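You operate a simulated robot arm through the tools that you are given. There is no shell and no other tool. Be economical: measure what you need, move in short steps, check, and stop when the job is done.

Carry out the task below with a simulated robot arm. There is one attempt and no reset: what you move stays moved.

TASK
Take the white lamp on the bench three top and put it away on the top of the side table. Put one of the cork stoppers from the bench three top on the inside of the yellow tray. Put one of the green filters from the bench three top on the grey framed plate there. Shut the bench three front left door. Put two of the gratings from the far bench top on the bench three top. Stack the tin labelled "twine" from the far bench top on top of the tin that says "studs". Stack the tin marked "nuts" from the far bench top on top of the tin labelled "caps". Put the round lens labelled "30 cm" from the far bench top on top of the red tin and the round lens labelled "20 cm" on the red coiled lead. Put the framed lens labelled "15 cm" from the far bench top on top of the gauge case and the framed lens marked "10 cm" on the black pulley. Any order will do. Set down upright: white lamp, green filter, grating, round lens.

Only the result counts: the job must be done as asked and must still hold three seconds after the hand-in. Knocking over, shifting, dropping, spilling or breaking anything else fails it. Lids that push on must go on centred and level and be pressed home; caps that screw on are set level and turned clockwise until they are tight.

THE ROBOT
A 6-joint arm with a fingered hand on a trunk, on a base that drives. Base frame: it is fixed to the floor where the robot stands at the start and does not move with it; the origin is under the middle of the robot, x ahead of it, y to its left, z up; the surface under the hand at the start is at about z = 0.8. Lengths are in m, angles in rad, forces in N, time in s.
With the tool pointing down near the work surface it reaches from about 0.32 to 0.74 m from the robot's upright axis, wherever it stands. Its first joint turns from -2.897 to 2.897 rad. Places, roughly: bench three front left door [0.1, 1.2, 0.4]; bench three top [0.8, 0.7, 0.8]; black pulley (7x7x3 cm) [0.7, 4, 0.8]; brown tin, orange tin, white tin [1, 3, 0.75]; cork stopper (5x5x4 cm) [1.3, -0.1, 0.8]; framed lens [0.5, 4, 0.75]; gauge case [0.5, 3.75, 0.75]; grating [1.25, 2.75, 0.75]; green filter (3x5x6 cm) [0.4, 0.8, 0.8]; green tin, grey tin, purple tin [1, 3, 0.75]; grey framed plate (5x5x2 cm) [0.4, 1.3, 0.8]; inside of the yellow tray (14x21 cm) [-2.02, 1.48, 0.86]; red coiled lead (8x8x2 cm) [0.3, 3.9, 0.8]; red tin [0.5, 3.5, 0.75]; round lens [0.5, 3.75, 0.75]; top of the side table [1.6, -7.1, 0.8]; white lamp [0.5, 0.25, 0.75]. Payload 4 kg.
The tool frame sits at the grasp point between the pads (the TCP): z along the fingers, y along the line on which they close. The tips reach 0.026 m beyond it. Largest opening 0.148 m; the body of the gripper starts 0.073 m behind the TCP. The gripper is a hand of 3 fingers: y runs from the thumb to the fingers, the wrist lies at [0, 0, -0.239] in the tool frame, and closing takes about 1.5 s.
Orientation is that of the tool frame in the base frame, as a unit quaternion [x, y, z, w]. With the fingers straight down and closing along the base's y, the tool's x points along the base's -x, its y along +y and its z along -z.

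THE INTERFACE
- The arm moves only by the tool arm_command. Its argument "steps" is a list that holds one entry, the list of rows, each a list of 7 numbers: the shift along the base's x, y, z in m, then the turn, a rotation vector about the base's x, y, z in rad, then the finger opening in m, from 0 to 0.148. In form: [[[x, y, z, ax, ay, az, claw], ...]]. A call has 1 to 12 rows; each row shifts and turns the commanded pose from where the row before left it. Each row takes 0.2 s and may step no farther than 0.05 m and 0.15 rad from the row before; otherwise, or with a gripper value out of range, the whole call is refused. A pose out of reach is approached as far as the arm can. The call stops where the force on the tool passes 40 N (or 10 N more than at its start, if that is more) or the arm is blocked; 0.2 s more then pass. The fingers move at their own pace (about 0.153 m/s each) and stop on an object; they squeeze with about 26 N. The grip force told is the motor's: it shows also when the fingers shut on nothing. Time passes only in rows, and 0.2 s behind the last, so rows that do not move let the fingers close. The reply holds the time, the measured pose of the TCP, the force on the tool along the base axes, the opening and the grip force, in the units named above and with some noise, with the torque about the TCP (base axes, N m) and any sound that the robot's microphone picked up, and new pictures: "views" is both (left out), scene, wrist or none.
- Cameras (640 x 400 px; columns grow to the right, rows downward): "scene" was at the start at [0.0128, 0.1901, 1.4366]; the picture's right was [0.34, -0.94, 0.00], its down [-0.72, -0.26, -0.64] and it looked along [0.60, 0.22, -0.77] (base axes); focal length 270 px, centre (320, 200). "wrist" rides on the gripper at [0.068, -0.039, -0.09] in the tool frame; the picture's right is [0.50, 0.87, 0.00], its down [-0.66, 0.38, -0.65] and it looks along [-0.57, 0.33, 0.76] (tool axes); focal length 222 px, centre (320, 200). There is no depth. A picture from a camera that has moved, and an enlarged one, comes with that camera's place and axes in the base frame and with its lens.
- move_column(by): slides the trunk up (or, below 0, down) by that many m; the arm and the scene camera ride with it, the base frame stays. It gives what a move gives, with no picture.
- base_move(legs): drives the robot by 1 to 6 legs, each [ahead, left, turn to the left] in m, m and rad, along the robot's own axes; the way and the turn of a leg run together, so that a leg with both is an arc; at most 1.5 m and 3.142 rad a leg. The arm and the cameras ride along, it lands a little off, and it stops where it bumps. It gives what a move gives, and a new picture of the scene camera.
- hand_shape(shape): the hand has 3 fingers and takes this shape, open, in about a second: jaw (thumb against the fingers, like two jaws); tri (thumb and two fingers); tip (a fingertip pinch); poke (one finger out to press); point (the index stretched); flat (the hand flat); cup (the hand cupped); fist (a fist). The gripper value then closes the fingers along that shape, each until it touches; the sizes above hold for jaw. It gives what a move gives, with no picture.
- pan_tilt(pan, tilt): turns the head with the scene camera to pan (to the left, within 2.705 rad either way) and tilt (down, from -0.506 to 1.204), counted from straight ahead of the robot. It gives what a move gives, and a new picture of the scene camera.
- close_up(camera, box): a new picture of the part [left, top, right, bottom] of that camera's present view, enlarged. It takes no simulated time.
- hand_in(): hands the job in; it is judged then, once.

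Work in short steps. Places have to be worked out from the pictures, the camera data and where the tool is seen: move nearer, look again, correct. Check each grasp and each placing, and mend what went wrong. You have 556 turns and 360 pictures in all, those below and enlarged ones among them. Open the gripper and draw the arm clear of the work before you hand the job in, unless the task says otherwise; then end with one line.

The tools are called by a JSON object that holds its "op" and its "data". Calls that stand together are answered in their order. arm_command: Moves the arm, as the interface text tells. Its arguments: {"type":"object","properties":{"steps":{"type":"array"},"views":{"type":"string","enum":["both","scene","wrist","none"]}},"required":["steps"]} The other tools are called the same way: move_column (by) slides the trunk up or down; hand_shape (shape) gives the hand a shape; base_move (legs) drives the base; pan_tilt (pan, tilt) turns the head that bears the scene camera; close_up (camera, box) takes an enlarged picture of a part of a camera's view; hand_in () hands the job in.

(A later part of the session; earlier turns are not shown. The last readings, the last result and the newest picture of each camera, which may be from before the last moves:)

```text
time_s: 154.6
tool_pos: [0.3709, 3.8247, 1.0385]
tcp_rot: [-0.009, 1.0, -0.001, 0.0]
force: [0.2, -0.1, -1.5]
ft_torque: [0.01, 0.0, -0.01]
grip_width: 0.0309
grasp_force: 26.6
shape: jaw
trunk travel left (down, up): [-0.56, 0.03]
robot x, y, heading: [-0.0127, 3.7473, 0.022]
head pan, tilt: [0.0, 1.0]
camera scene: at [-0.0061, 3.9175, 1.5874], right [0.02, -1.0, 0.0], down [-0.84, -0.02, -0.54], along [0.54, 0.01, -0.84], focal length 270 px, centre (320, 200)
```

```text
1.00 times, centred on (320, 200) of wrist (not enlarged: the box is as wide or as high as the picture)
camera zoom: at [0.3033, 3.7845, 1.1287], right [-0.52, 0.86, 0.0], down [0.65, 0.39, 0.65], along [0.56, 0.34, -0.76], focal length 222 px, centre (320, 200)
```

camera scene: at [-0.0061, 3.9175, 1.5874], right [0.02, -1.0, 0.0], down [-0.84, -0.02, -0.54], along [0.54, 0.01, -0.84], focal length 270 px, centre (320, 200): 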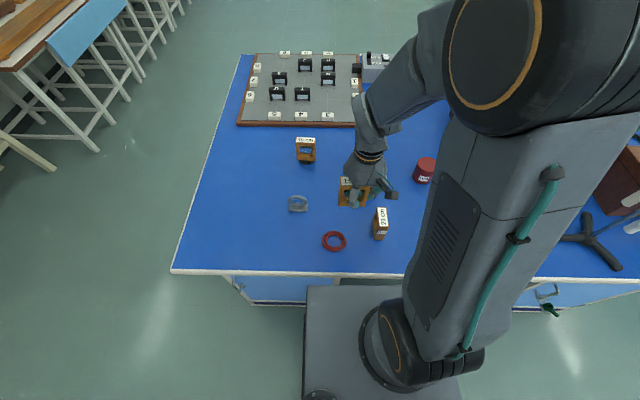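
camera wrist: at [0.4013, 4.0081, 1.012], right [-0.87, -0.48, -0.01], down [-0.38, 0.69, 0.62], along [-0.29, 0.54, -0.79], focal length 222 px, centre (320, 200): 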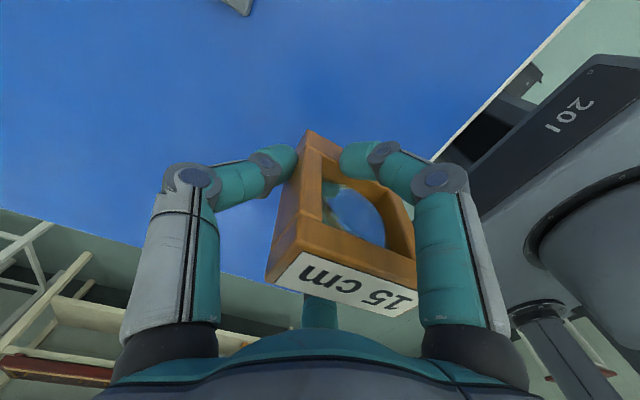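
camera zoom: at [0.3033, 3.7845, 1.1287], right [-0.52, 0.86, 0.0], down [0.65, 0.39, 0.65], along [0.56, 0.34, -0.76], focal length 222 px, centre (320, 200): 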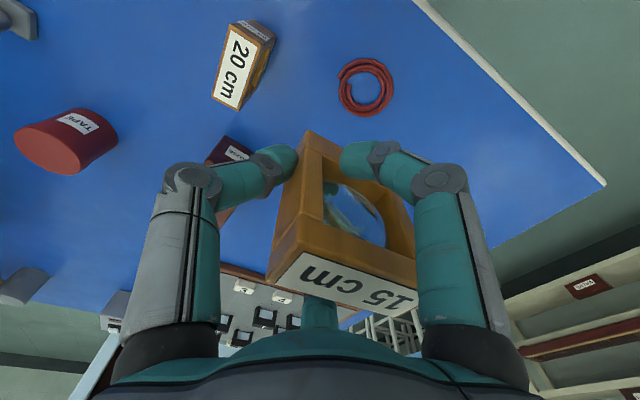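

The thumb hides the case. Move the hand aside to the left so the head camera can see the case.

{"op": "arm_command", "data": {"steps": [[[0, 0.045, 0, 0, 0, 0, 0.01], [0, 0.045, 0, 0, 0, 0, 0.01], [0, 0.045, 0, 0, 0, 0, 0.01], [0, 0.045, 0, 0, 0, 0, 0.01]]], "views": "both"}}

{"op": "close_up", "data": {"camera": "scene", "box": [320, 120, 460, 270]}}

```text
time_s: 155.6
tool_pos: [0.3711, 4.0075, 1.0359]
tcp_rot: [-0.01, 1.0, -0.001, 0.001]
force: [-0.3, 0.1, -1.6]
ft_torque: [-0.04, 0.01, 0.04]
grip_width: 0.0312
grasp_force: 25.9
shape: jaw
trunk travel left (down, up): [-0.56, 0.03]
robot x, y, heading: [-0.0133, 3.7541, 0.024]
head pan, tilt: [0.0, 1.0]
camera scene: at [-0.006, 3.9184, 1.5873], right [0.02, -1.0, 0.0], down [-0.84, -0.02, -0.54], along [0.54, 0.01, -0.84], focal length 270 px, centre (320, 200)
camera wrist: at [0.3039, 3.9678, 1.1275], right [-0.52, 0.86, 0.0], down [0.65, 0.39, 0.65], along [0.56, 0.33, -0.76], focal length 222 px, centre (320, 200)
```

scene: 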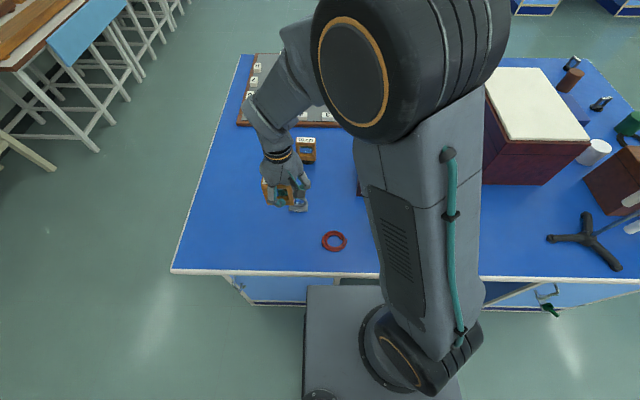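
wrist: 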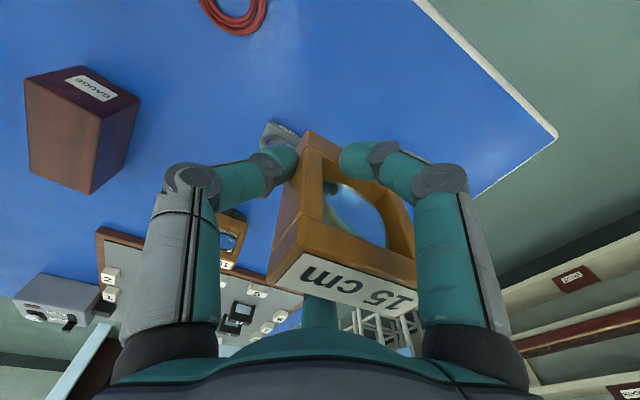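

```text
2.67 times, centred on (390, 195) of scene
camera zoom: at [-0.006, 3.9184, 1.5873], right [0.02, -1.0, 0.0], down [-0.84, -0.02, -0.54], along [0.54, 0.01, -0.84], focal length 720 px, centre (133, 213)
```

zoom: 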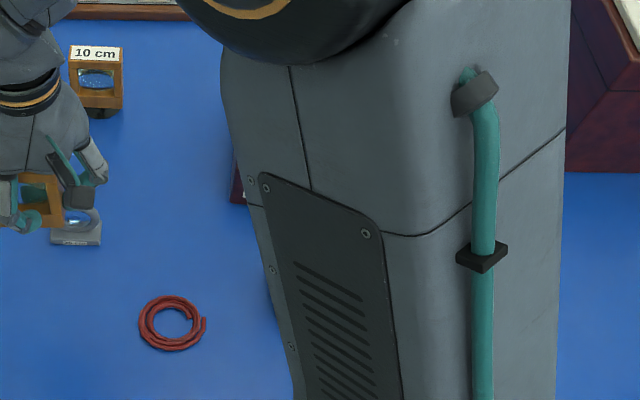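

Gauge case top: centre (0.586, 3.757), z≈0.871. Lens centre sits ≈2.1 cm to +y of the TCP. Move over it.

{"op": "arm_command", "data": {"steps": [[[0.0303, -0.0388, 0, 0, 0, 0, 0.01], [0.0303, -0.0388, 0, 0, 0, 0, 0.01], [0.0303, -0.0388, 0, 0, 0, 0, 0.01], [0.0303, -0.0388, 0, 0, 0, 0, 0.01], [0.0303, -0.0388, 0, 0, 0, 0, 0.01], [0.0303, -0.0388, 0, 0, 0, 0, 0.01], [0.0303, -0.0388, 0, 0, 0, -0.05, 0.01], [0, 0, 0, 0, 0, -0.05, 0.01]]], "views": "both"}}

{"op": "close_up", "data": {"camera": "wrist", "box": [220, 60, 420, 310]}}

```text
time_s: 157.4
tool_pos: [0.5822, 3.7324, 1.0377]
tcp_rot: [0.041, 0.999, -0.003, 0.001]
force: [0.0, 0.3, -0.8]
ft_torque: [0.0, 0.0, -0.01]
grip_width: 0.0306
grasp_force: 26.3
shape: jaw
trunk travel left (down, up): [-0.56, 0.03]
robot x, y, heading: [-0.0168, 3.7566, 0.022]
head pan, tilt: [0.0, 1.0]
camera scene: at [-0.0059, 3.9177, 1.5874], right [0.02, -1.0, 0.0], down [-0.84, -0.02, -0.54], along [0.54, 0.01, -0.84], focal length 270 px, centre (320, 200)
camera wrist: at [0.5123, 3.6996, 1.1285], right [-0.43, 0.9, 0.0], down [0.68, 0.33, 0.65], along [0.59, 0.28, -0.76], focal length 222 px, centre (320, 200)
```

scene: 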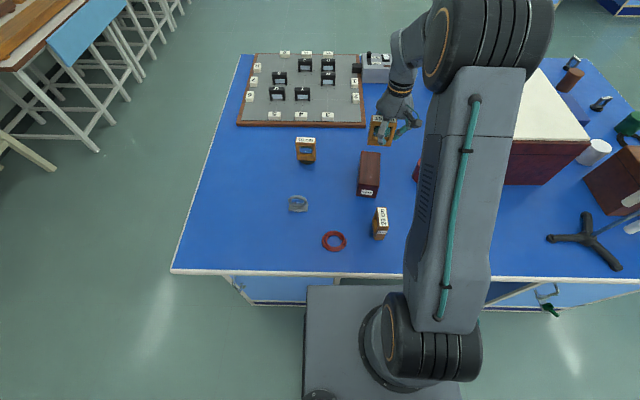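
wrist: 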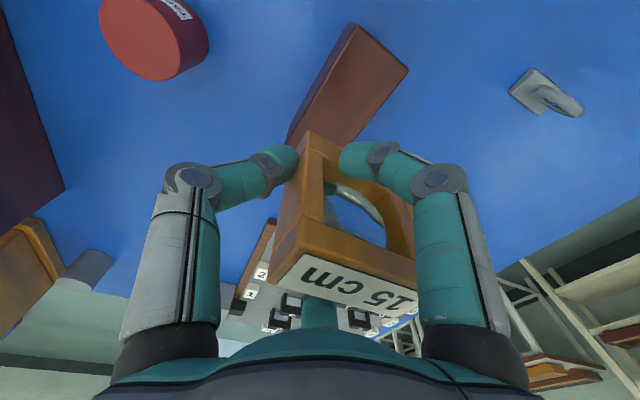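

```text
1.60 times, centred on (320, 185) of wrist
camera zoom: at [0.5123, 3.6996, 1.1285], right [-0.43, 0.9, 0.0], down [0.68, 0.33, 0.65], along [0.59, 0.28, -0.76], focal length 355 px, centre (320, 224)
```

zoom: 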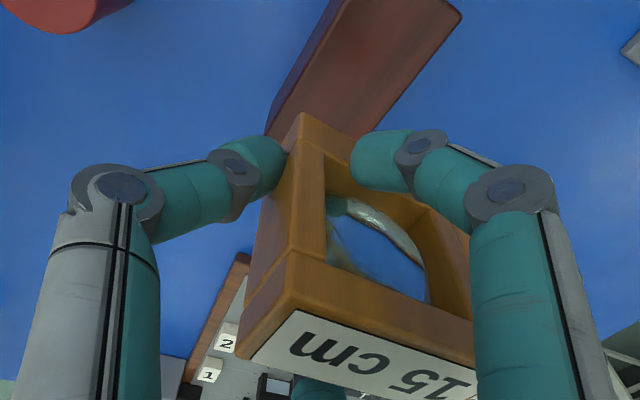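

Case centre confirmed (0.584, 3.760). Nudge +y 1 cm, lower 7 cm and look.

{"op": "arm_command", "data": {"steps": [[[-0.003, 0.01, -0.03, 0, 0, 0, 0.01], [0, 0, -0.04, 0, 0, 0, 0.01], [0, 0, -0.025, 0, 0, 0, 0.01]]], "views": "wrist"}}

{"op": "close_up", "data": {"camera": "scene", "box": [320, 100, 440, 220]}}

```text
time_s: 158.2
tool_pos: [0.5784, 3.742, 0.9439]
tcp_rot: [0.041, 0.999, -0.001, 0.001]
force: [-0.5, 0.5, -0.3]
ft_torque: [-0.01, 0.02, -0.01]
grip_width: 0.0304
grasp_force: 25.6
shape: jaw
trunk travel left (down, up): [-0.56, 0.03]
robot x, y, heading: [-0.011, 3.7522, 0.025]
head pan, tilt: [0.0, 1.0]
camera wrist: at [0.5097, 3.7095, 1.0344], right [-0.43, 0.9, 0.0], down [0.68, 0.33, 0.65], along [0.59, 0.28, -0.76], focal length 222 px, centre (320, 200)
```

wrist: 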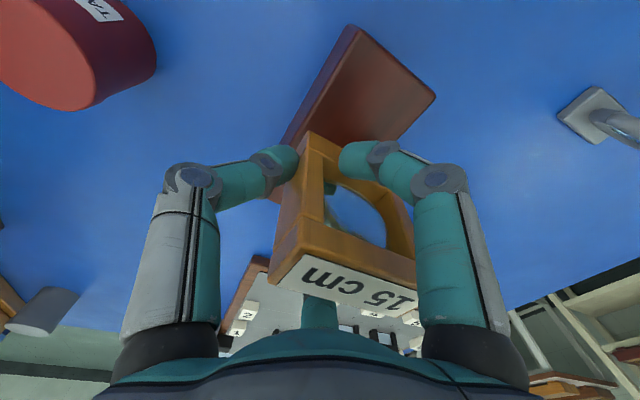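

```text
3.33 times, centred on (380, 160) of scene
camera zoom: at [-0.0057, 3.9178, 1.5874], right [0.02, -1.0, 0.0], down [-0.84, -0.02, -0.54], along [0.54, 0.01, -0.84], focal length 900 px, centre (120, 333)
```

zoom: 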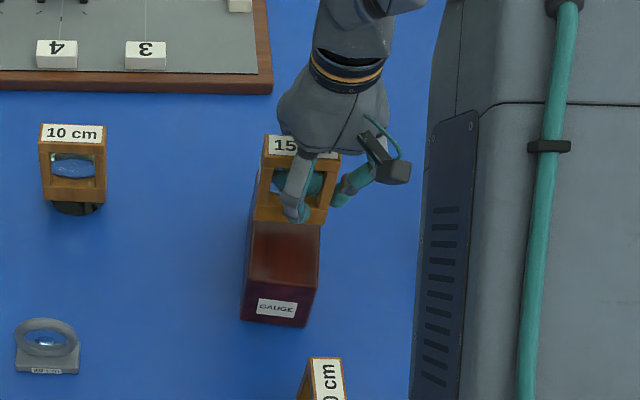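

Well aligned with the case. Lower to contact.

{"op": "arm_command", "data": {"steps": [[[0, 0.002, -0.018, 0, 0, 0, 0.01], [0, 0, -0.004, 0, 0, 0, 0.01], [0, 0, -0.003, 0, 0, 0, 0.01], [0, 0, -0.002, 0, 0, 0, 0.01]]], "views": "none"}}

```text
time_s: 159.2
tool_pos: [0.5789, 3.7438, 0.9191]
tcp_rot: [0.041, 0.999, -0.002, 0.002]
force: [1.4, -0.2, 9.4]
ft_torque: [0.02, 0.04, 0.01]
grip_width: 0.0309
grasp_force: 25.7
shape: jaw
trunk travel left (down, up): [-0.56, 0.03]
robot x, y, heading: [-0.0117, 3.755, 0.021]
head pan, tilt: [0.0, 1.0]
```

Contact at z 0.919. Release and rise.

{"op": "arm_command", "data": {"steps": [[[0, 0, 0.001, 0, 0, 0, 0.03], [0, 0, 0, 0, 0, 0, 0.05], [0, 0, 0, 0, 0, 0, 0.08], [0, 0, 0, 0, 0, 0, 0.12], [0, 0, 0.04, 0, 0, 0, 0.12], [0, 0, 0.05, 0, 0, 0, 0.12], [-0.01, 0.03, 0.03, 0, 0, 0, 0.12]]], "views": "wrist"}}

{"op": "close_up", "data": {"camera": "scene", "box": [320, 100, 440, 220]}}

```text
time_s: 160.8
tool_pos: [0.5678, 3.7764, 1.0378]
tcp_rot: [0.04, 0.999, -0.002, 0.001]
force: [0.6, -0.2, -1.0]
ft_torque: [0.01, -0.03, -0.02]
grip_width: 0.1197
grasp_force: 0.1
shape: jaw
trunk travel left (down, up): [-0.56, 0.03]
robot x, y, heading: [-0.0152, 3.7523, 0.019]
head pan, tilt: [0.0, 1.0]
camera wrist: at [0.4973, 3.7431, 1.1282], right [-0.43, 0.9, 0.0], down [0.68, 0.33, 0.65], along [0.59, 0.28, -0.76], focal length 222 px, centre (320, 200)
```

wrist: 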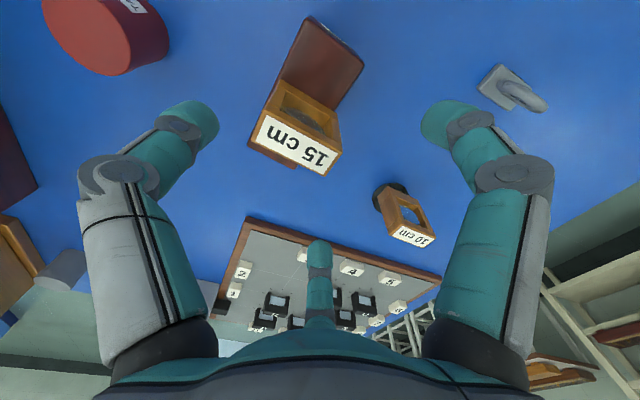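

```text
3.33 times, centred on (380, 160) of scene
camera zoom: at [-0.0063, 3.9179, 1.5873], right [0.02, -1.0, 0.0], down [-0.84, -0.02, -0.54], along [0.54, 0.01, -0.84], focal length 900 px, centre (120, 333)
```

zoom: 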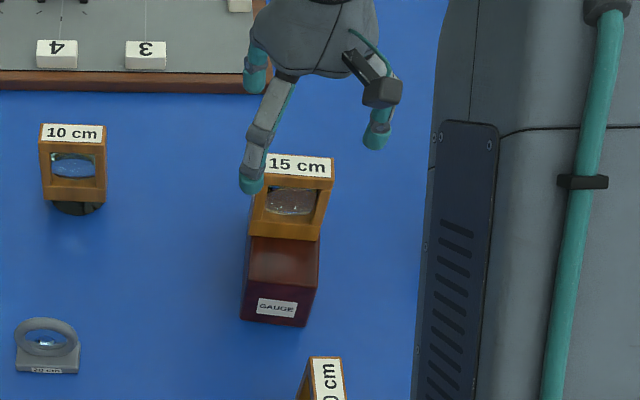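

15 cm lens stands on the gauge case. Next the 20 cm round lens (~(0.468, 4.0)): move over it.

{"op": "arm_command", "data": {"steps": [[[-0.02, 0.0424, 0, 0, 0, 0.08, 0.12], [-0.02, 0.0424, 0, 0, 0, 0, 0.12], [-0.02, 0.0424, 0, 0, 0, 0, 0.12], [-0.02, 0.0424, 0, 0, 0, 0, 0.12], [-0.02, 0.0424, -0.02, 0, 0, 0, 0.12], [0, 0, -0.05, 0, 0, 0, 0.12]]], "views": "wrist"}}

{"op": "close_up", "data": {"camera": "wrist", "box": [240, 60, 400, 200]}}

```text
refused: row 5 steps farther than a row can; nothing moved
```

```text
2.86 times, centred on (320, 130) of wrist
camera zoom: at [0.4973, 3.7431, 1.1282], right [-0.43, 0.9, 0.0], down [0.68, 0.33, 0.65], along [0.59, 0.28, -0.76], focal length 635 px, centre (320, 400)
```

zoom: 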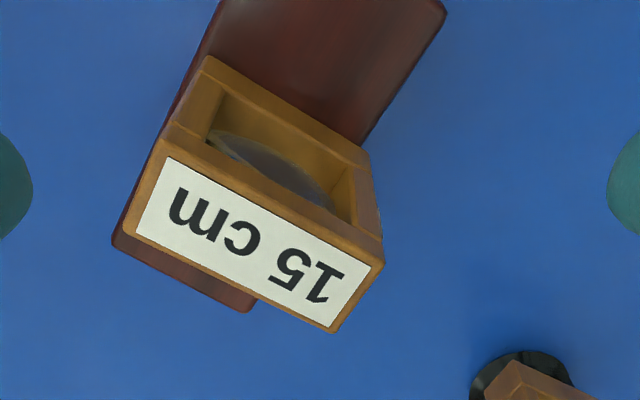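

One row was too long; resend with the descent separated.

{"op": "arm_command", "data": {"steps": [[[-0.02, 0.0424, 0, 0, 0, 0.08, 0.12], [-0.02, 0.0424, 0, 0, 0, 0, 0.12], [-0.02, 0.0424, 0, 0, 0, 0, 0.12], [-0.02, 0.0424, 0, 0, 0, 0, 0.12], [-0.02, 0.0424, 0, 0, 0, 0, 0.12], [0, 0, -0.04, 0, 0, 0, 0.12], [0, 0, -0.04, 0, 0, 0, 0.12]]], "views": "wrist"}}

{"op": "close_up", "data": {"camera": "wrist", "box": [240, 60, 400, 200]}}

```text
time_s: 162.4
tool_pos: [0.4698, 3.9862, 0.9564]
tcp_rot: [0.001, 1.0, -0.002, 0.001]
force: [0.1, 0.1, -0.2]
ft_torque: [0.05, 0.0, -0.03]
grip_width: 0.1199
grasp_force: 0.2
shape: jaw
trunk travel left (down, up): [-0.56, 0.03]
robot x, y, heading: [-0.0137, 3.7549, 0.019]
head pan, tilt: [0.0, 1.0]
camera wrist: at [0.4023, 3.9478, 1.0465], right [-0.5, 0.87, 0.0], down [0.65, 0.38, 0.65], along [0.57, 0.32, -0.76], focal length 222 px, centre (320, 200)
```

wrist: 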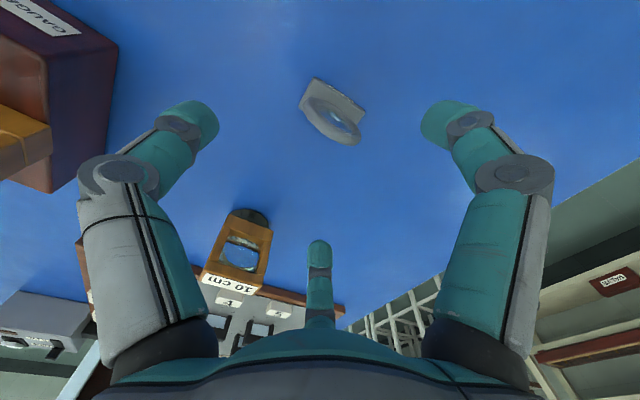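

```text
2.86 times, centred on (320, 130) of wrist
camera zoom: at [0.4023, 3.9478, 1.0465], right [-0.5, 0.87, 0.0], down [0.65, 0.38, 0.65], along [0.57, 0.32, -0.76], focal length 635 px, centre (320, 400)
```

zoom: 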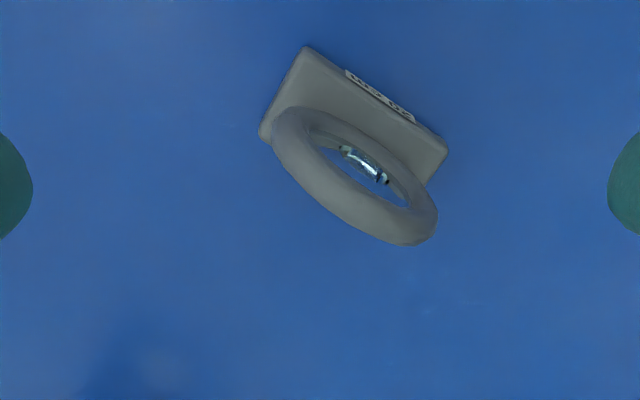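

Base 3×6 cm centred at (0.464, 3.996). Descend so the fingertips hold the base, then close.

{"op": "arm_command", "data": {"steps": [[[-0.005, -0.004, -0.04, 0, 0, 0, 0.12], [0, 0, -0.045, 0, 0, 0, 0.12], [0, 0, -0.039, 0, 0, 0, 0.12], [0, 0, 0, 0, 0, 0, 0.08], [0, 0, 0, 0, 0, 0, 0.05], [0, 0, 0, 0, 0, 0, 0.02], [0, 0, 0, 0, 0, 0, 0.01], [0, 0, 0, 0, 0, 0, 0.01]]], "views": "wrist"}}

{"op": "close_up", "data": {"camera": "scene", "box": [260, 160, 340, 240]}}

```text
time_s: 164.2
tool_pos: [0.4631, 3.9831, 0.8352]
tcp_rot: [0.0, 1.0, -0.002, 0.002]
force: [1.5, -1.6, 10.7]
ft_torque: [0.08, -0.02, 0.0]
grip_width: 0.0253
grasp_force: 26.4
shape: jaw
trunk travel left (down, up): [-0.56, 0.03]
robot x, y, heading: [-0.0117, 3.7526, 0.023]
head pan, tilt: [0.0, 1.0]
camera wrist: at [0.3957, 3.9437, 0.9263], right [-0.5, 0.87, 0.0], down [0.65, 0.38, 0.65], along [0.57, 0.32, -0.76], focal length 222 px, centre (320, 200)
```

wrist: 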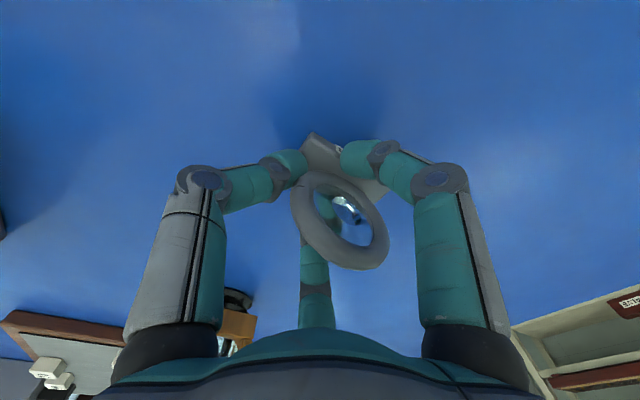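

```text
5.00 times, centred on (300, 200) of scene
camera zoom: at [-0.0067, 3.9174, 1.5875], right [0.02, -1.0, 0.0], down [-0.84, -0.02, -0.54], along [0.54, 0.01, -0.84], focal length 1350 px, centre (420, 200)
```

zoom: 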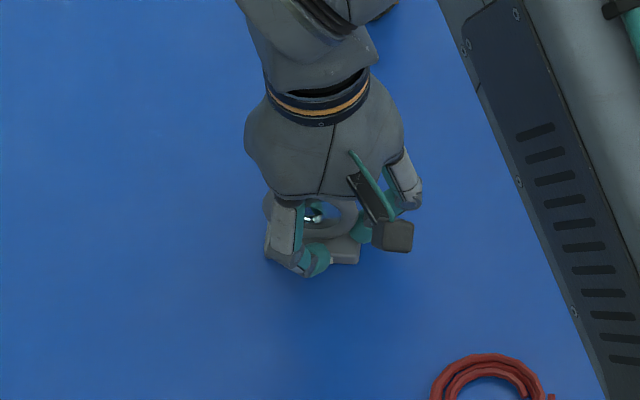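

Gripped by the base. Lift 8 cm and check it comes up level.

{"op": "arm_command", "data": {"steps": [[[0, 0, 0.02, 0, 0, 0, 0.01], [0, 0, 0.04, 0, 0, 0, 0.01], [0, 0, 0.04, 0, 0, 0, 0.01]]], "views": "wrist"}}

{"op": "close_up", "data": {"camera": "scene", "box": [260, 150, 340, 230]}}

```text
time_s: 165.0
tool_pos: [0.4639, 3.9831, 0.9326]
tcp_rot: [0.0, 1.0, -0.001, 0.001]
force: [-0.7, -0.3, -1.3]
ft_torque: [-0.02, 0.03, -0.03]
grip_width: 0.0215
grasp_force: 26.2
shape: jaw
trunk travel left (down, up): [-0.56, 0.03]
robot x, y, heading: [-0.0136, 3.7526, 0.022]
head pan, tilt: [0.0, 1.0]
camera wrist: at [0.3954, 3.9436, 1.0246], right [-0.5, 0.87, 0.0], down [0.65, 0.38, 0.65], along [0.57, 0.32, -0.76], focal length 222 px, centre (320, 200)
```

wrist: 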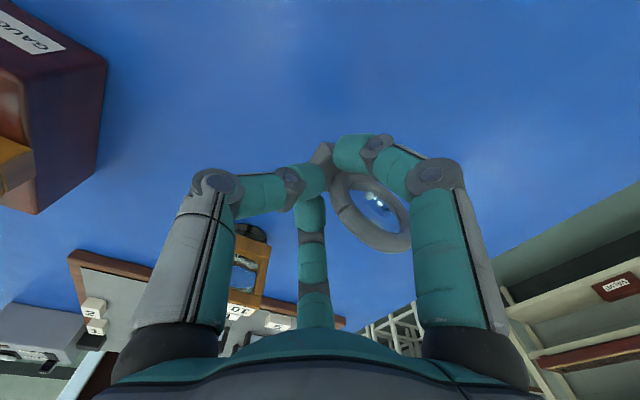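

```text
5.00 times, centred on (300, 190) of scene
camera zoom: at [-0.0063, 3.9178, 1.5873], right [0.02, -1.0, 0.0], down [-0.84, -0.02, -0.54], along [0.54, 0.01, -0.84], focal length 1350 px, centre (420, 250)
```

zoom: 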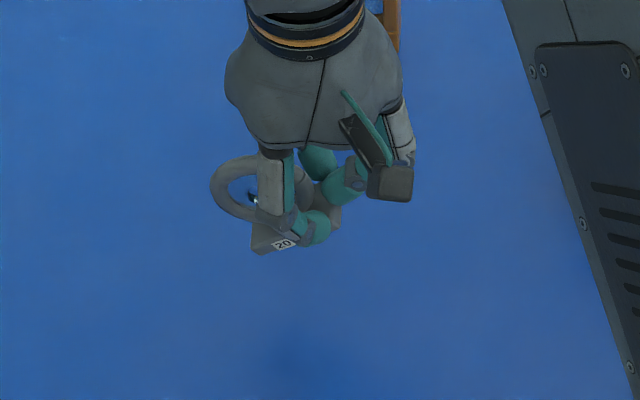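

The lens rotated in the grip. Look closely before setting it back down.

{"op": "close_up", "data": {"camera": "wrist", "box": [260, 110, 440, 270]}}

{"op": "pan_tilt", "data": {"pan": 0.1, "tilt": 0.9}}

{"op": "close_up", "data": {"camera": "scene", "box": [260, 130, 380, 250]}}

```text
2.50 times, centred on (350, 190) of wrist
camera zoom: at [0.3954, 3.9436, 1.0246], right [-0.5, 0.87, 0.0], down [0.65, 0.38, 0.65], along [0.57, 0.32, -0.76], focal length 555 px, centre (245, 225)
```

zoom: 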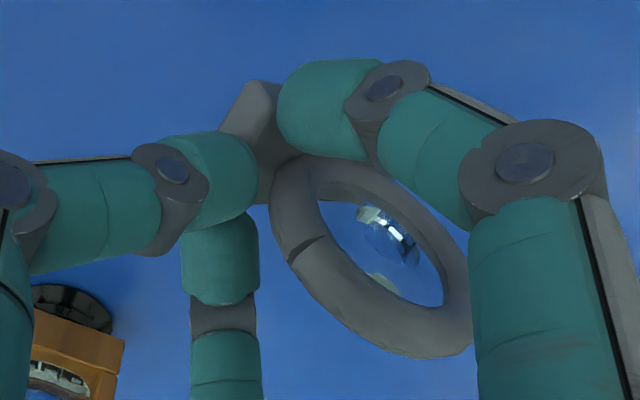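

```text
time_s: 165.6
tool_pos: [0.4635, 3.9807, 0.9321]
tcp_rot: [0.001, 1.0, -0.002, 0.001]
force: [-0.5, 0.3, -1.1]
ft_torque: [-0.03, 0.0, -0.02]
grip_width: 0.0214
grasp_force: 25.4
shape: jaw
trunk travel left (down, up): [-0.56, 0.03]
robot x, y, heading: [-0.0125, 3.7575, 0.019]
head pan, tilt: [0.099, 0.901]
camera scene: at [-0.0008, 3.9256, 1.5946], right [0.12, -0.99, 0.0], down [-0.78, -0.09, -0.62], along [0.62, 0.07, -0.78], focal length 270 px, centre (320, 200)
```

scene: 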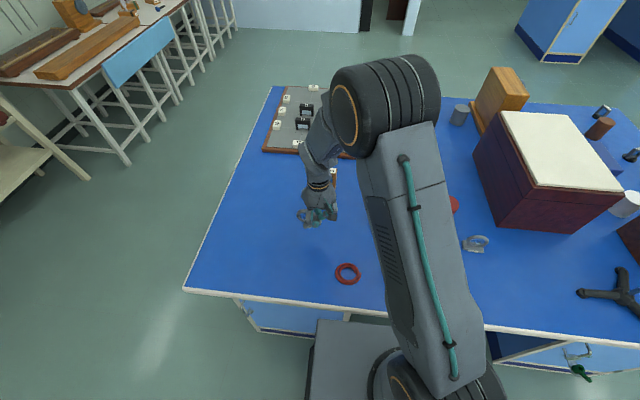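

```text
3.33 times, centred on (320, 190) of scene
camera zoom: at [-0.0008, 3.9256, 1.5946], right [0.12, -0.99, 0.0], down [-0.78, -0.09, -0.62], along [0.62, 0.07, -0.78], focal length 900 px, centre (320, 233)
```

zoom: 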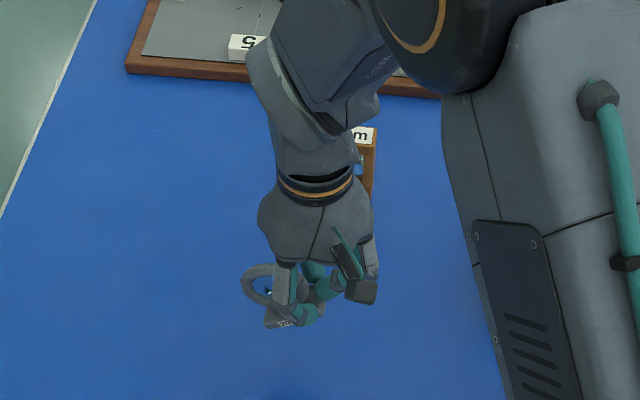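

The lens leans toward +y by perhaps 35°. I roll the tool about x to bring the lens upright again, then check.

{"op": "arm_command", "data": {"steps": [[[0, 0, 0.02, 0.13, 0, 0, 0.01], [0, 0, 0, 0.13, 0, 0, 0.01], [0, 0, 0, 0.13, 0, 0, 0.01], [0, 0, 0, 0.13, 0, 0, 0.01]]], "views": "wrist"}}

{"op": "close_up", "data": {"camera": "scene", "box": [270, 160, 370, 260]}}

```text
time_s: 166.6
tool_pos: [0.4634, 3.9838, 0.9536]
tcp_rot: [0.0, 0.967, 0.256, 0.001]
force: [0.1, 0.1, -0.8]
ft_torque: [-0.04, -0.01, 0.0]
grip_width: 0.0218
grasp_force: 25.9
shape: jaw
trunk travel left (down, up): [-0.56, 0.03]
robot x, y, heading: [-0.011, 3.7559, 0.02]
head pan, tilt: [0.099, 0.901]
camera wrist: at [0.3969, 3.9038, 1.0129], right [-0.5, 0.75, 0.43], down [0.65, 0.0, 0.76], along [0.57, 0.66, -0.5], focal length 222 px, centre (320, 200)
```

wrist: 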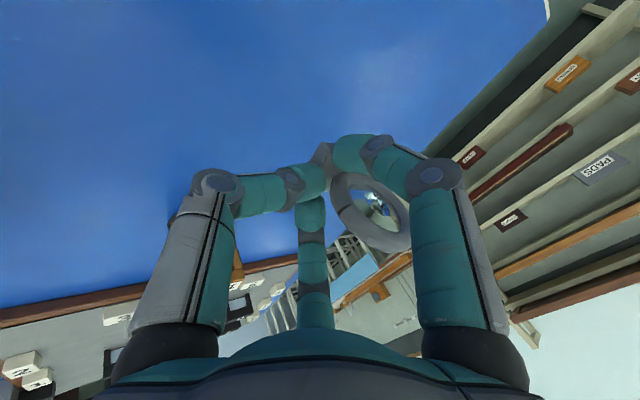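

```text
4.00 times, centred on (320, 210) of scene
camera zoom: at [-0.0007, 3.9254, 1.5946], right [0.12, -0.99, 0.0], down [-0.78, -0.09, -0.62], along [0.62, 0.07, -0.78], focal length 1080 px, centre (320, 160)
```

zoom: 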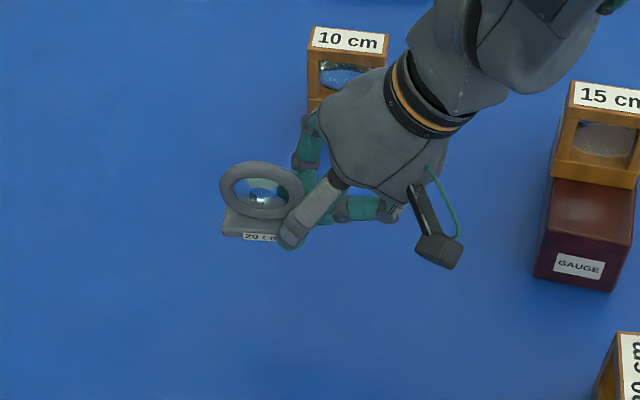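

The lens is upright now. I set it back on the bench here (then regrasp it better across its base). Lower until contact.

{"op": "arm_command", "data": {"steps": [[[0, 0, -0.04, 0, 0, 0, 0.01], [0, 0, -0.04, 0, 0, 0, 0.01], [0, 0, -0.02, 0, 0, 0, 0.01], [0, 0, -0.006, 0, 0, 0, 0.01], [0, 0, -0.004, 0, 0, 0, 0.01], [0, 0, -0.004, 0, 0, 0, 0.01]]], "views": "wrist"}}

{"op": "close_up", "data": {"camera": "scene", "box": [270, 160, 370, 260]}}

```text
time_s: 168.0
tool_pos: [0.4633, 3.9828, 0.8399]
tcp_rot: [0.001, 0.967, 0.256, 0.001]
force: [0.1, 1.1, 0.1]
ft_torque: [-0.01, 0.01, -0.01]
grip_width: 0.0192
grasp_force: 26.2
shape: jaw
trunk travel left (down, up): [-0.56, 0.03]
robot x, y, heading: [-0.0133, 3.7545, 0.016]
head pan, tilt: [0.099, 0.901]
camera wrist: at [0.3965, 3.9049, 0.8997], right [-0.5, 0.75, 0.43], down [0.65, 0.01, 0.76], along [0.57, 0.66, -0.5], focal length 222 px, centre (320, 200)
```

wrist: 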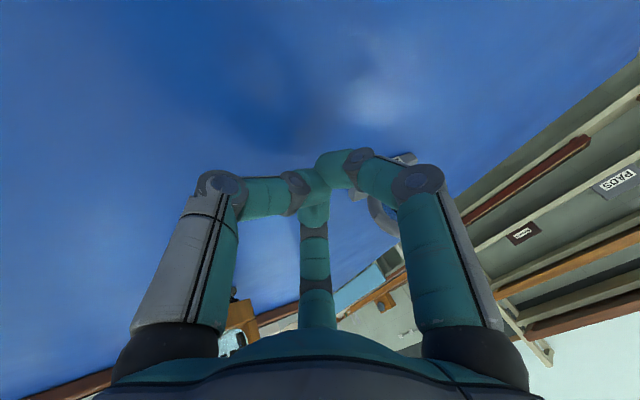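

```text
4.00 times, centred on (320, 210) of scene
camera zoom: at [-0.0008, 3.9255, 1.5946], right [0.12, -0.99, 0.0], down [-0.78, -0.09, -0.62], along [0.62, 0.07, -0.78], focal length 1080 px, centre (320, 160)
```

zoom: 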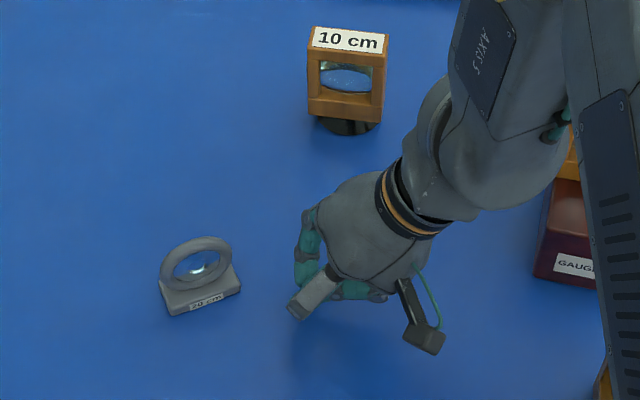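

The lens slipped out but stands upright at about (0.478, 4.083), turned by ~29°. Raise and level the hand.

{"op": "arm_command", "data": {"steps": [[[0, -0.01, 0.04, 0, 0, 0, 0.02], [0, 0, 0.05, 0, 0, 0, 0.05], [0, 0, 0.05, 0, 0, 0, 0.08], [0, 0, 0.03, -0.13, 0, 0, 0.1], [0, 0, 0, -0.13, 0, 0, 0.1], [0, 0, 0, -0.13, 0, 0, 0.1], [0, 0, 0, -0.13, 0, 0, 0.1]]], "views": "none"}}

{"op": "close_up", "data": {"camera": "scene", "box": [260, 190, 360, 260]}}

```text
time_s: 169.6
tool_pos: [0.4654, 3.9744, 1.0095]
tcp_rot: [0.001, 1.0, -0.002, 0.002]
force: [0.1, 0.0, 0.0]
ft_torque: [0.0, 0.01, 0.01]
grip_width: 0.0999
grasp_force: 0.0
shape: jaw
trunk travel left (down, up): [-0.56, 0.03]
robot x, y, heading: [-0.0147, 3.7517, 0.025]
head pan, tilt: [0.099, 0.901]
```

```text
5.71 times, centred on (310, 225) of scene
camera zoom: at [-0.0008, 3.9257, 1.5946], right [0.12, -0.99, 0.0], down [-0.78, -0.09, -0.62], along [0.62, 0.07, -0.78], focal length 1542 px, centre (377, 57)
```

zoom: 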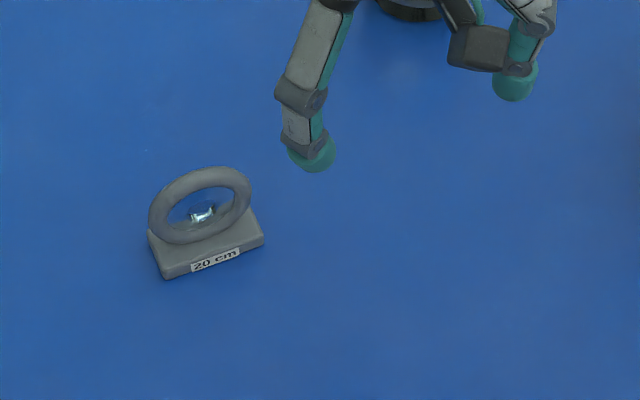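

Now yaw the hand by -1.07 rad so the thumb faces the base front, and move over the lens.

{"op": "arm_command", "data": {"steps": [[[0, 0.014, 0, 0, 0, -0.134, 0.1], [0, 0.014, 0, 0, 0, -0.134, 0.1], [0, 0.014, 0, 0, 0, -0.134, 0.1], [0, 0.014, 0, 0, 0, -0.134, 0.1], [0, 0.014, 0, 0, 0, -0.134, 0.1], [0, 0.014, 0, 0, 0, -0.134, 0.1], [0.006, 0.014, 0, 0, 0, -0.134, 0.1], [0.006, 0.011, 0, 0, 0, -0.134, 0.1]]], "views": "wrist"}}

{"op": "close_up", "data": {"camera": "wrist", "box": [240, 40, 400, 180]}}

```text
time_s: 171.4
tool_pos: [0.4758, 4.0825, 1.0087]
tcp_rot: [0.512, 0.859, -0.002, -0.001]
force: [0.6, -0.8, -0.5]
ft_torque: [0.0, 0.01, 0.0]
grip_width: 0.0996
grasp_force: 0.0
shape: jaw
trunk travel left (down, up): [-0.56, 0.03]
robot x, y, heading: [-0.0161, 3.7531, 0.021]
head pan, tilt: [0.099, 0.901]
camera wrist: at [0.4098, 4.124, 1.0992], right [0.52, 0.85, 0.0], down [0.65, -0.39, 0.65], along [0.56, -0.35, -0.76], focal length 222 px, centre (320, 200)
```

wrist: 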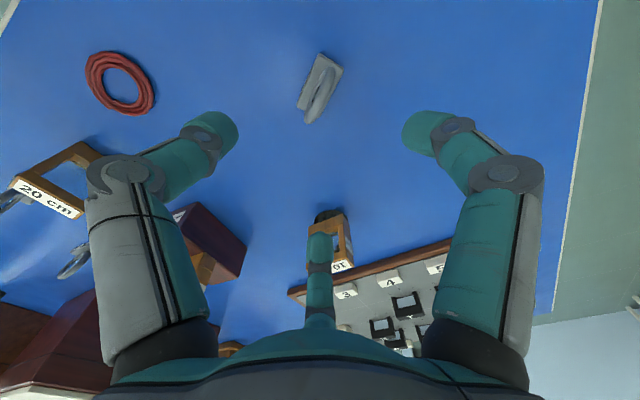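

```text
2.86 times, centred on (320, 110) of wrist
camera zoom: at [0.4098, 4.124, 1.0992], right [0.52, 0.85, 0.0], down [0.65, -0.39, 0.65], along [0.56, -0.35, -0.76], focal length 635 px, centre (320, 457)
```

zoom: 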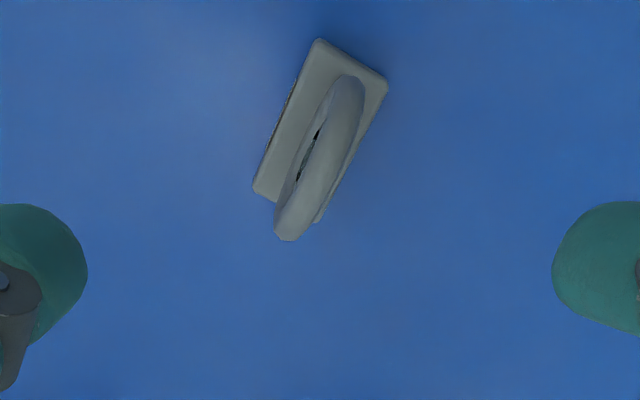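

Refined: base centre (0.469, 4.084), thickness direction matches. Descend and close across the base.

{"op": "arm_command", "data": {"steps": [[[-0.007, 0.002, -0.04, 0, 0, 0.06, 0.12], [0, 0, -0.05, 0, 0, 0, 0.12], [0, 0, -0.04, 0, 0, 0, 0.12], [0, 0, -0.02, 0, 0, 0, 0.12]]], "views": "wrist"}}

```text
time_s: 172.4
tool_pos: [0.4682, 4.0838, 0.8603]
tcp_rot: [0.486, 0.874, -0.002, 0.0]
force: [0.9, 0.2, -0.2]
ft_torque: [0.01, 0.05, 0.01]
grip_width: 0.12
grasp_force: 0.0
shape: jaw
trunk travel left (down, up): [-0.56, 0.03]
robot x, y, heading: [-0.0132, 3.7569, 0.021]
head pan, tilt: [0.099, 0.901]
camera wrist: at [0.3992, 4.1211, 0.9507], right [0.47, 0.88, 0.0], down [0.67, -0.35, 0.65], along [0.57, -0.31, -0.76], focal length 222 px, centre (320, 200)
```

wrist: 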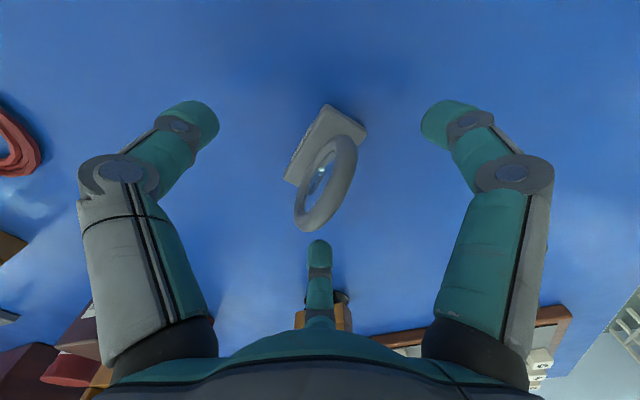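

Centred. Lower to z≈0.837 and close.

{"op": "arm_command", "data": {"steps": [[[0, 0, -0.023, 0, 0, 0, 0.12], [0, 0, 0, 0, 0, 0, 0.08], [0, 0, 0, 0, 0, 0, 0.05], [0, 0, 0, 0, 0, 0, 0.03], [0, 0, 0, 0, 0, 0, 0.01], [0, 0, 0, 0, 0, 0, 0.01]]], "views": "wrist"}}

{"op": "close_up", "data": {"camera": "wrist", "box": [240, 90, 400, 250]}}

```text
time_s: 173.8
tool_pos: [0.4664, 4.0836, 0.839]
tcp_rot: [0.484, 0.875, -0.001, 0.001]
force: [2.4, 4.4, 22.1]
ft_torque: [0.63, -0.19, -0.02]
grip_width: 0.0358
grasp_force: 26.1
shape: jaw
trunk travel left (down, up): [-0.56, 0.03]
robot x, y, heading: [-0.0096, 3.7527, 0.022]
head pan, tilt: [0.099, 0.901]
camera wrist: at [0.3981, 4.1213, 0.9292], right [0.47, 0.88, 0.0], down [0.67, -0.35, 0.65], along [0.58, -0.31, -0.76], focal length 222 px, centre (320, 200)
```

wrist: 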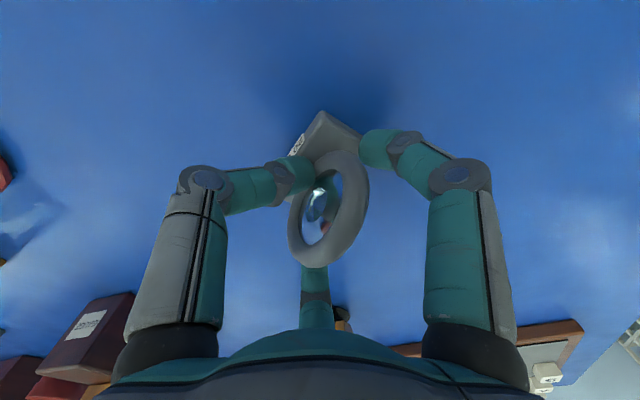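

```text
2.50 times, centred on (320, 170) of wrist
camera zoom: at [0.3981, 4.1213, 0.9292], right [0.47, 0.88, 0.0], down [0.67, -0.35, 0.65], along [0.58, -0.31, -0.76], focal length 555 px, centre (320, 275)
```

zoom: 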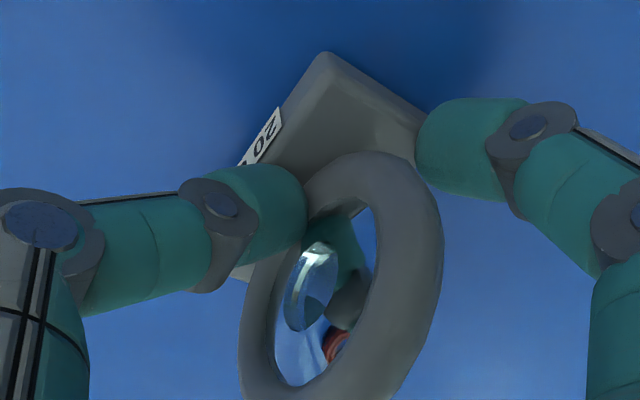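

Tips press on the table a bit. Lift gently and check how the lens hangs.

{"op": "arm_command", "data": {"steps": [[[0, 0, 0.005, 0, 0, 0, 0.01], [0, 0, 0.015, 0, 0, 0, 0.01], [0, 0, 0.03, 0, 0, 0, 0.01], [0, 0, 0.03, 0, 0, 0, 0.01]]], "views": "wrist"}}

{"op": "close_up", "data": {"camera": "scene", "box": [250, 150, 350, 250]}}

```text
time_s: 174.8
tool_pos: [0.4678, 4.0827, 0.9158]
tcp_rot: [0.485, 0.874, -0.003, -0.001]
force: [0.5, 0.1, -0.4]
ft_torque: [0.03, 0.0, 0.0]
grip_width: 0.0357
grasp_force: 26.4
shape: jaw
trunk travel left (down, up): [-0.56, 0.03]
robot x, y, heading: [-0.0104, 3.7527, 0.019]
head pan, tilt: [0.099, 0.901]
camera wrist: at [0.3997, 4.12, 1.0066], right [0.47, 0.88, -0.01], down [0.67, -0.35, 0.65], along [0.57, -0.31, -0.76], focal length 222 px, centre (320, 200)
```

wrist: 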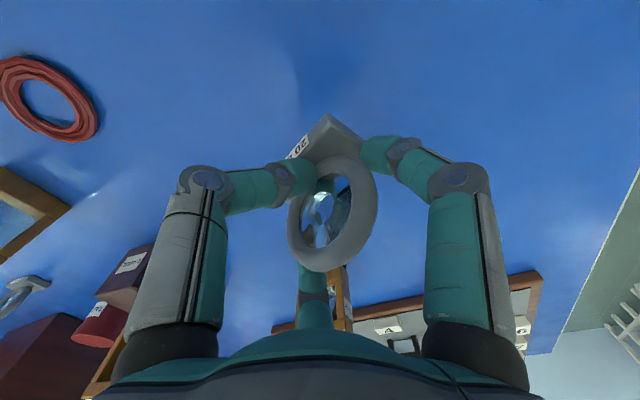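

```text
4.00 times, centred on (300, 200) of scene
camera zoom: at [-0.0009, 3.9255, 1.5945], right [0.12, -0.99, 0.0], down [-0.78, -0.09, -0.62], along [0.62, 0.07, -0.78], focal length 1080 px, centre (400, 200)
```

zoom: 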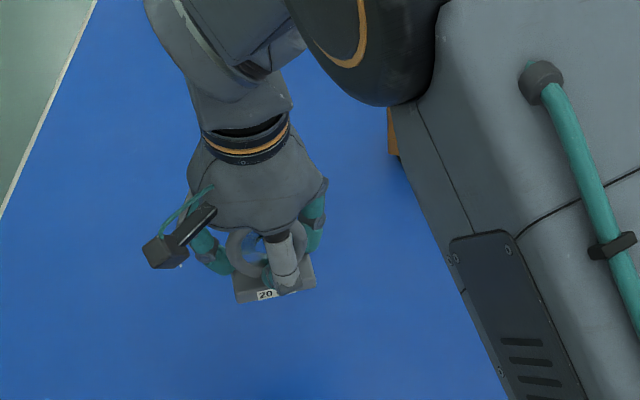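

Zoom in tighter to judge the lens's tilt.

{"op": "close_up", "data": {"camera": "scene", "box": [300, 195, 340, 230]}}

{"op": "close_up", "data": {"camera": "wrist", "box": [240, 90, 400, 290]}}

```text
11.43 times, centred on (320, 212) of scene
camera zoom: at [-0.0009, 3.9255, 1.5945], right [0.12, -0.99, 0.0], down [-0.78, -0.09, -0.62], along [0.62, 0.07, -0.78], focal length 3085 px, centre (320, 57)
```

zoom: 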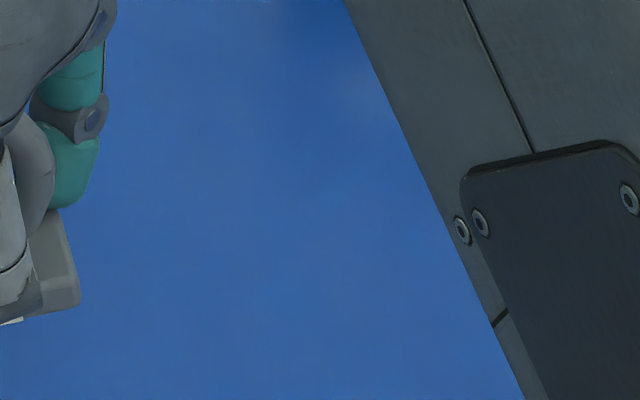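

```text
2.00 times, centred on (320, 190) of wrist
camera zoom: at [0.3997, 4.12, 1.0066], right [0.47, 0.88, -0.01], down [0.67, -0.35, 0.65], along [0.57, -0.31, -0.76], focal length 444 px, centre (320, 220)
```

zoom: 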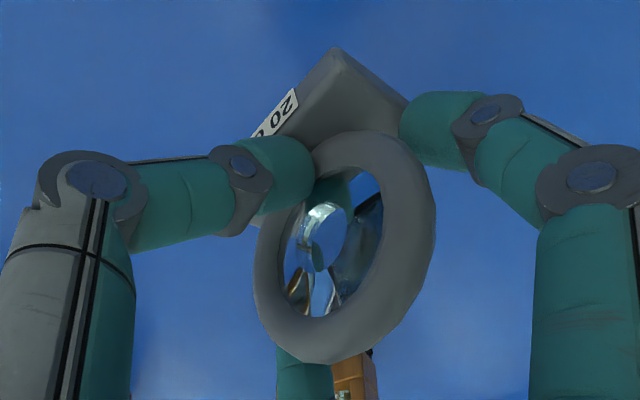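

{"op": "close_up", "data": {"camera": "scene", "box": [280, 198, 330, 230]}}

```text
12.50 times, centred on (305, 214) of scene
camera zoom: at [-0.0009, 3.9255, 1.5945], right [0.12, -0.99, 0.0], down [-0.78, -0.09, -0.62], along [0.62, 0.07, -0.78], focal length 3374 px, centre (508, 25)
```

zoom: 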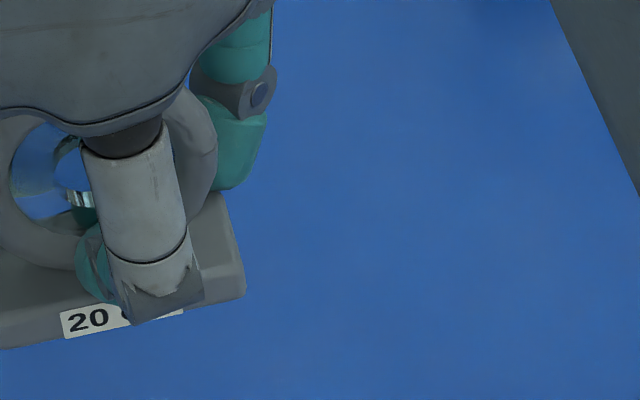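

Grip looks symmetric and nearly level. Carry it to above the red coil (0.343, 3.883).

{"op": "arm_command", "data": {"steps": [[[0, 0, 0.03, 0, 0, 0, 0.01], [-0.022, -0.037, 0, 0, 0, 0, 0.01], [-0.022, -0.037, 0, 0, 0, 0, 0.01], [-0.022, -0.037, 0, 0, 0, 0, 0.01], [-0.022, -0.037, 0, 0, 0, 0, 0.01], [-0.022, -0.037, 0, 0, 0, 0, 0.01], [-0.011, -0.019, 0, 0, 0, 0, 0.01], [0, 0, 0, 0, 0, 0, 0.01]]], "views": "both"}}

{"op": "close_up", "data": {"camera": "scene", "box": [290, 200, 410, 300]}}

{"op": "close_up", "data": {"camera": "wrist", "box": [240, 30, 400, 230]}}

```text
time_s: 176.6
tool_pos: [0.3463, 3.8781, 0.9446]
tcp_rot: [0.485, 0.875, -0.002, 0.0]
force: [0.3, 0.6, -0.7]
ft_torque: [-0.01, 0.0, -0.03]
grip_width: 0.0265
grasp_force: 26.1
shape: jaw
trunk travel left (down, up): [-0.56, 0.03]
robot x, y, heading: [-0.0159, 3.758, 0.021]
head pan, tilt: [0.099, 0.901]
camera scene: at [-0.0008, 3.9256, 1.5946], right [0.12, -0.99, 0.0], down [-0.78, -0.09, -0.62], along [0.62, 0.07, -0.78], focal length 270 px, centre (320, 200)
camera wrist: at [0.2784, 3.915, 1.0358], right [0.47, 0.88, 0.0], down [0.67, -0.35, 0.65], along [0.58, -0.31, -0.76], focal length 222 px, centre (320, 200)
```

scene: 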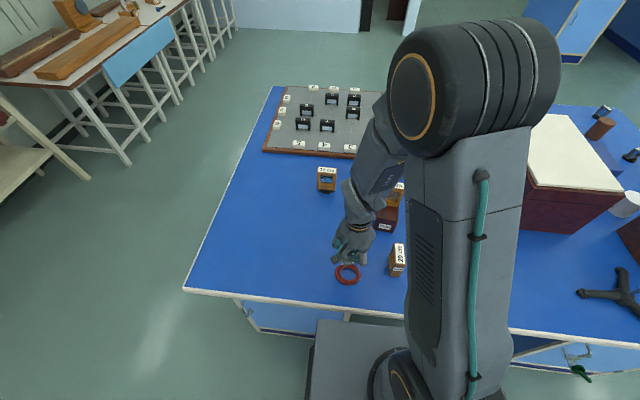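
wrist: 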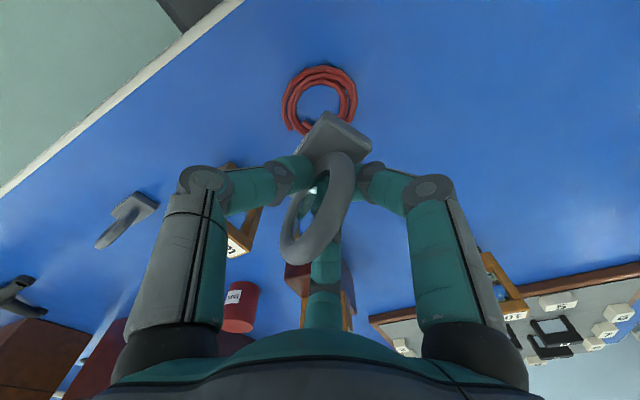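

```text
4.00 times, centred on (350, 250) of scene
camera zoom: at [-0.0008, 3.9256, 1.5946], right [0.12, -0.99, 0.0], down [-0.78, -0.09, -0.62], along [0.62, 0.07, -0.78], focal length 1080 px, centre (200, 0)
```

zoom: 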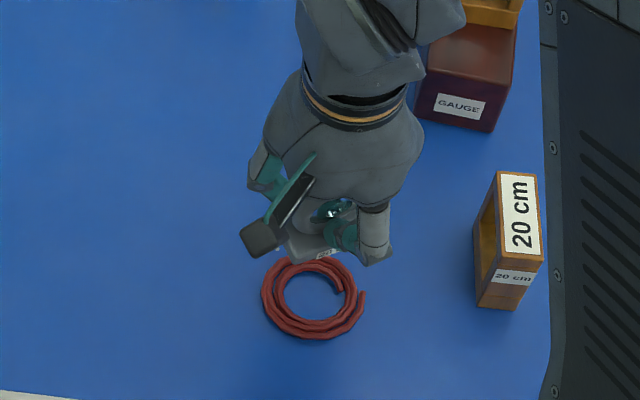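

```text
2.00 times, centred on (320, 130) of wrist
camera zoom: at [0.2784, 3.915, 1.0358], right [0.47, 0.88, 0.0], down [0.67, -0.35, 0.65], along [0.58, -0.31, -0.76], focal length 444 px, centre (320, 340)
```

zoom: 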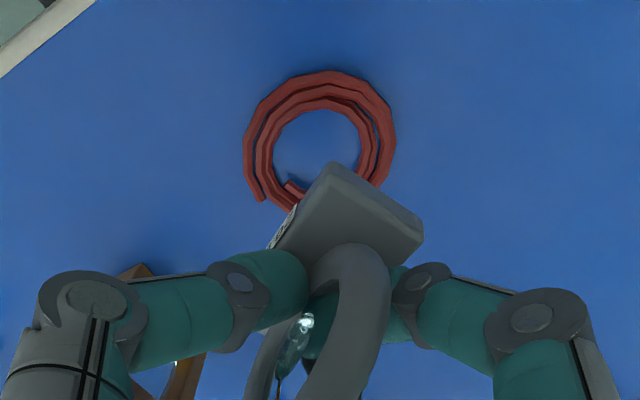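

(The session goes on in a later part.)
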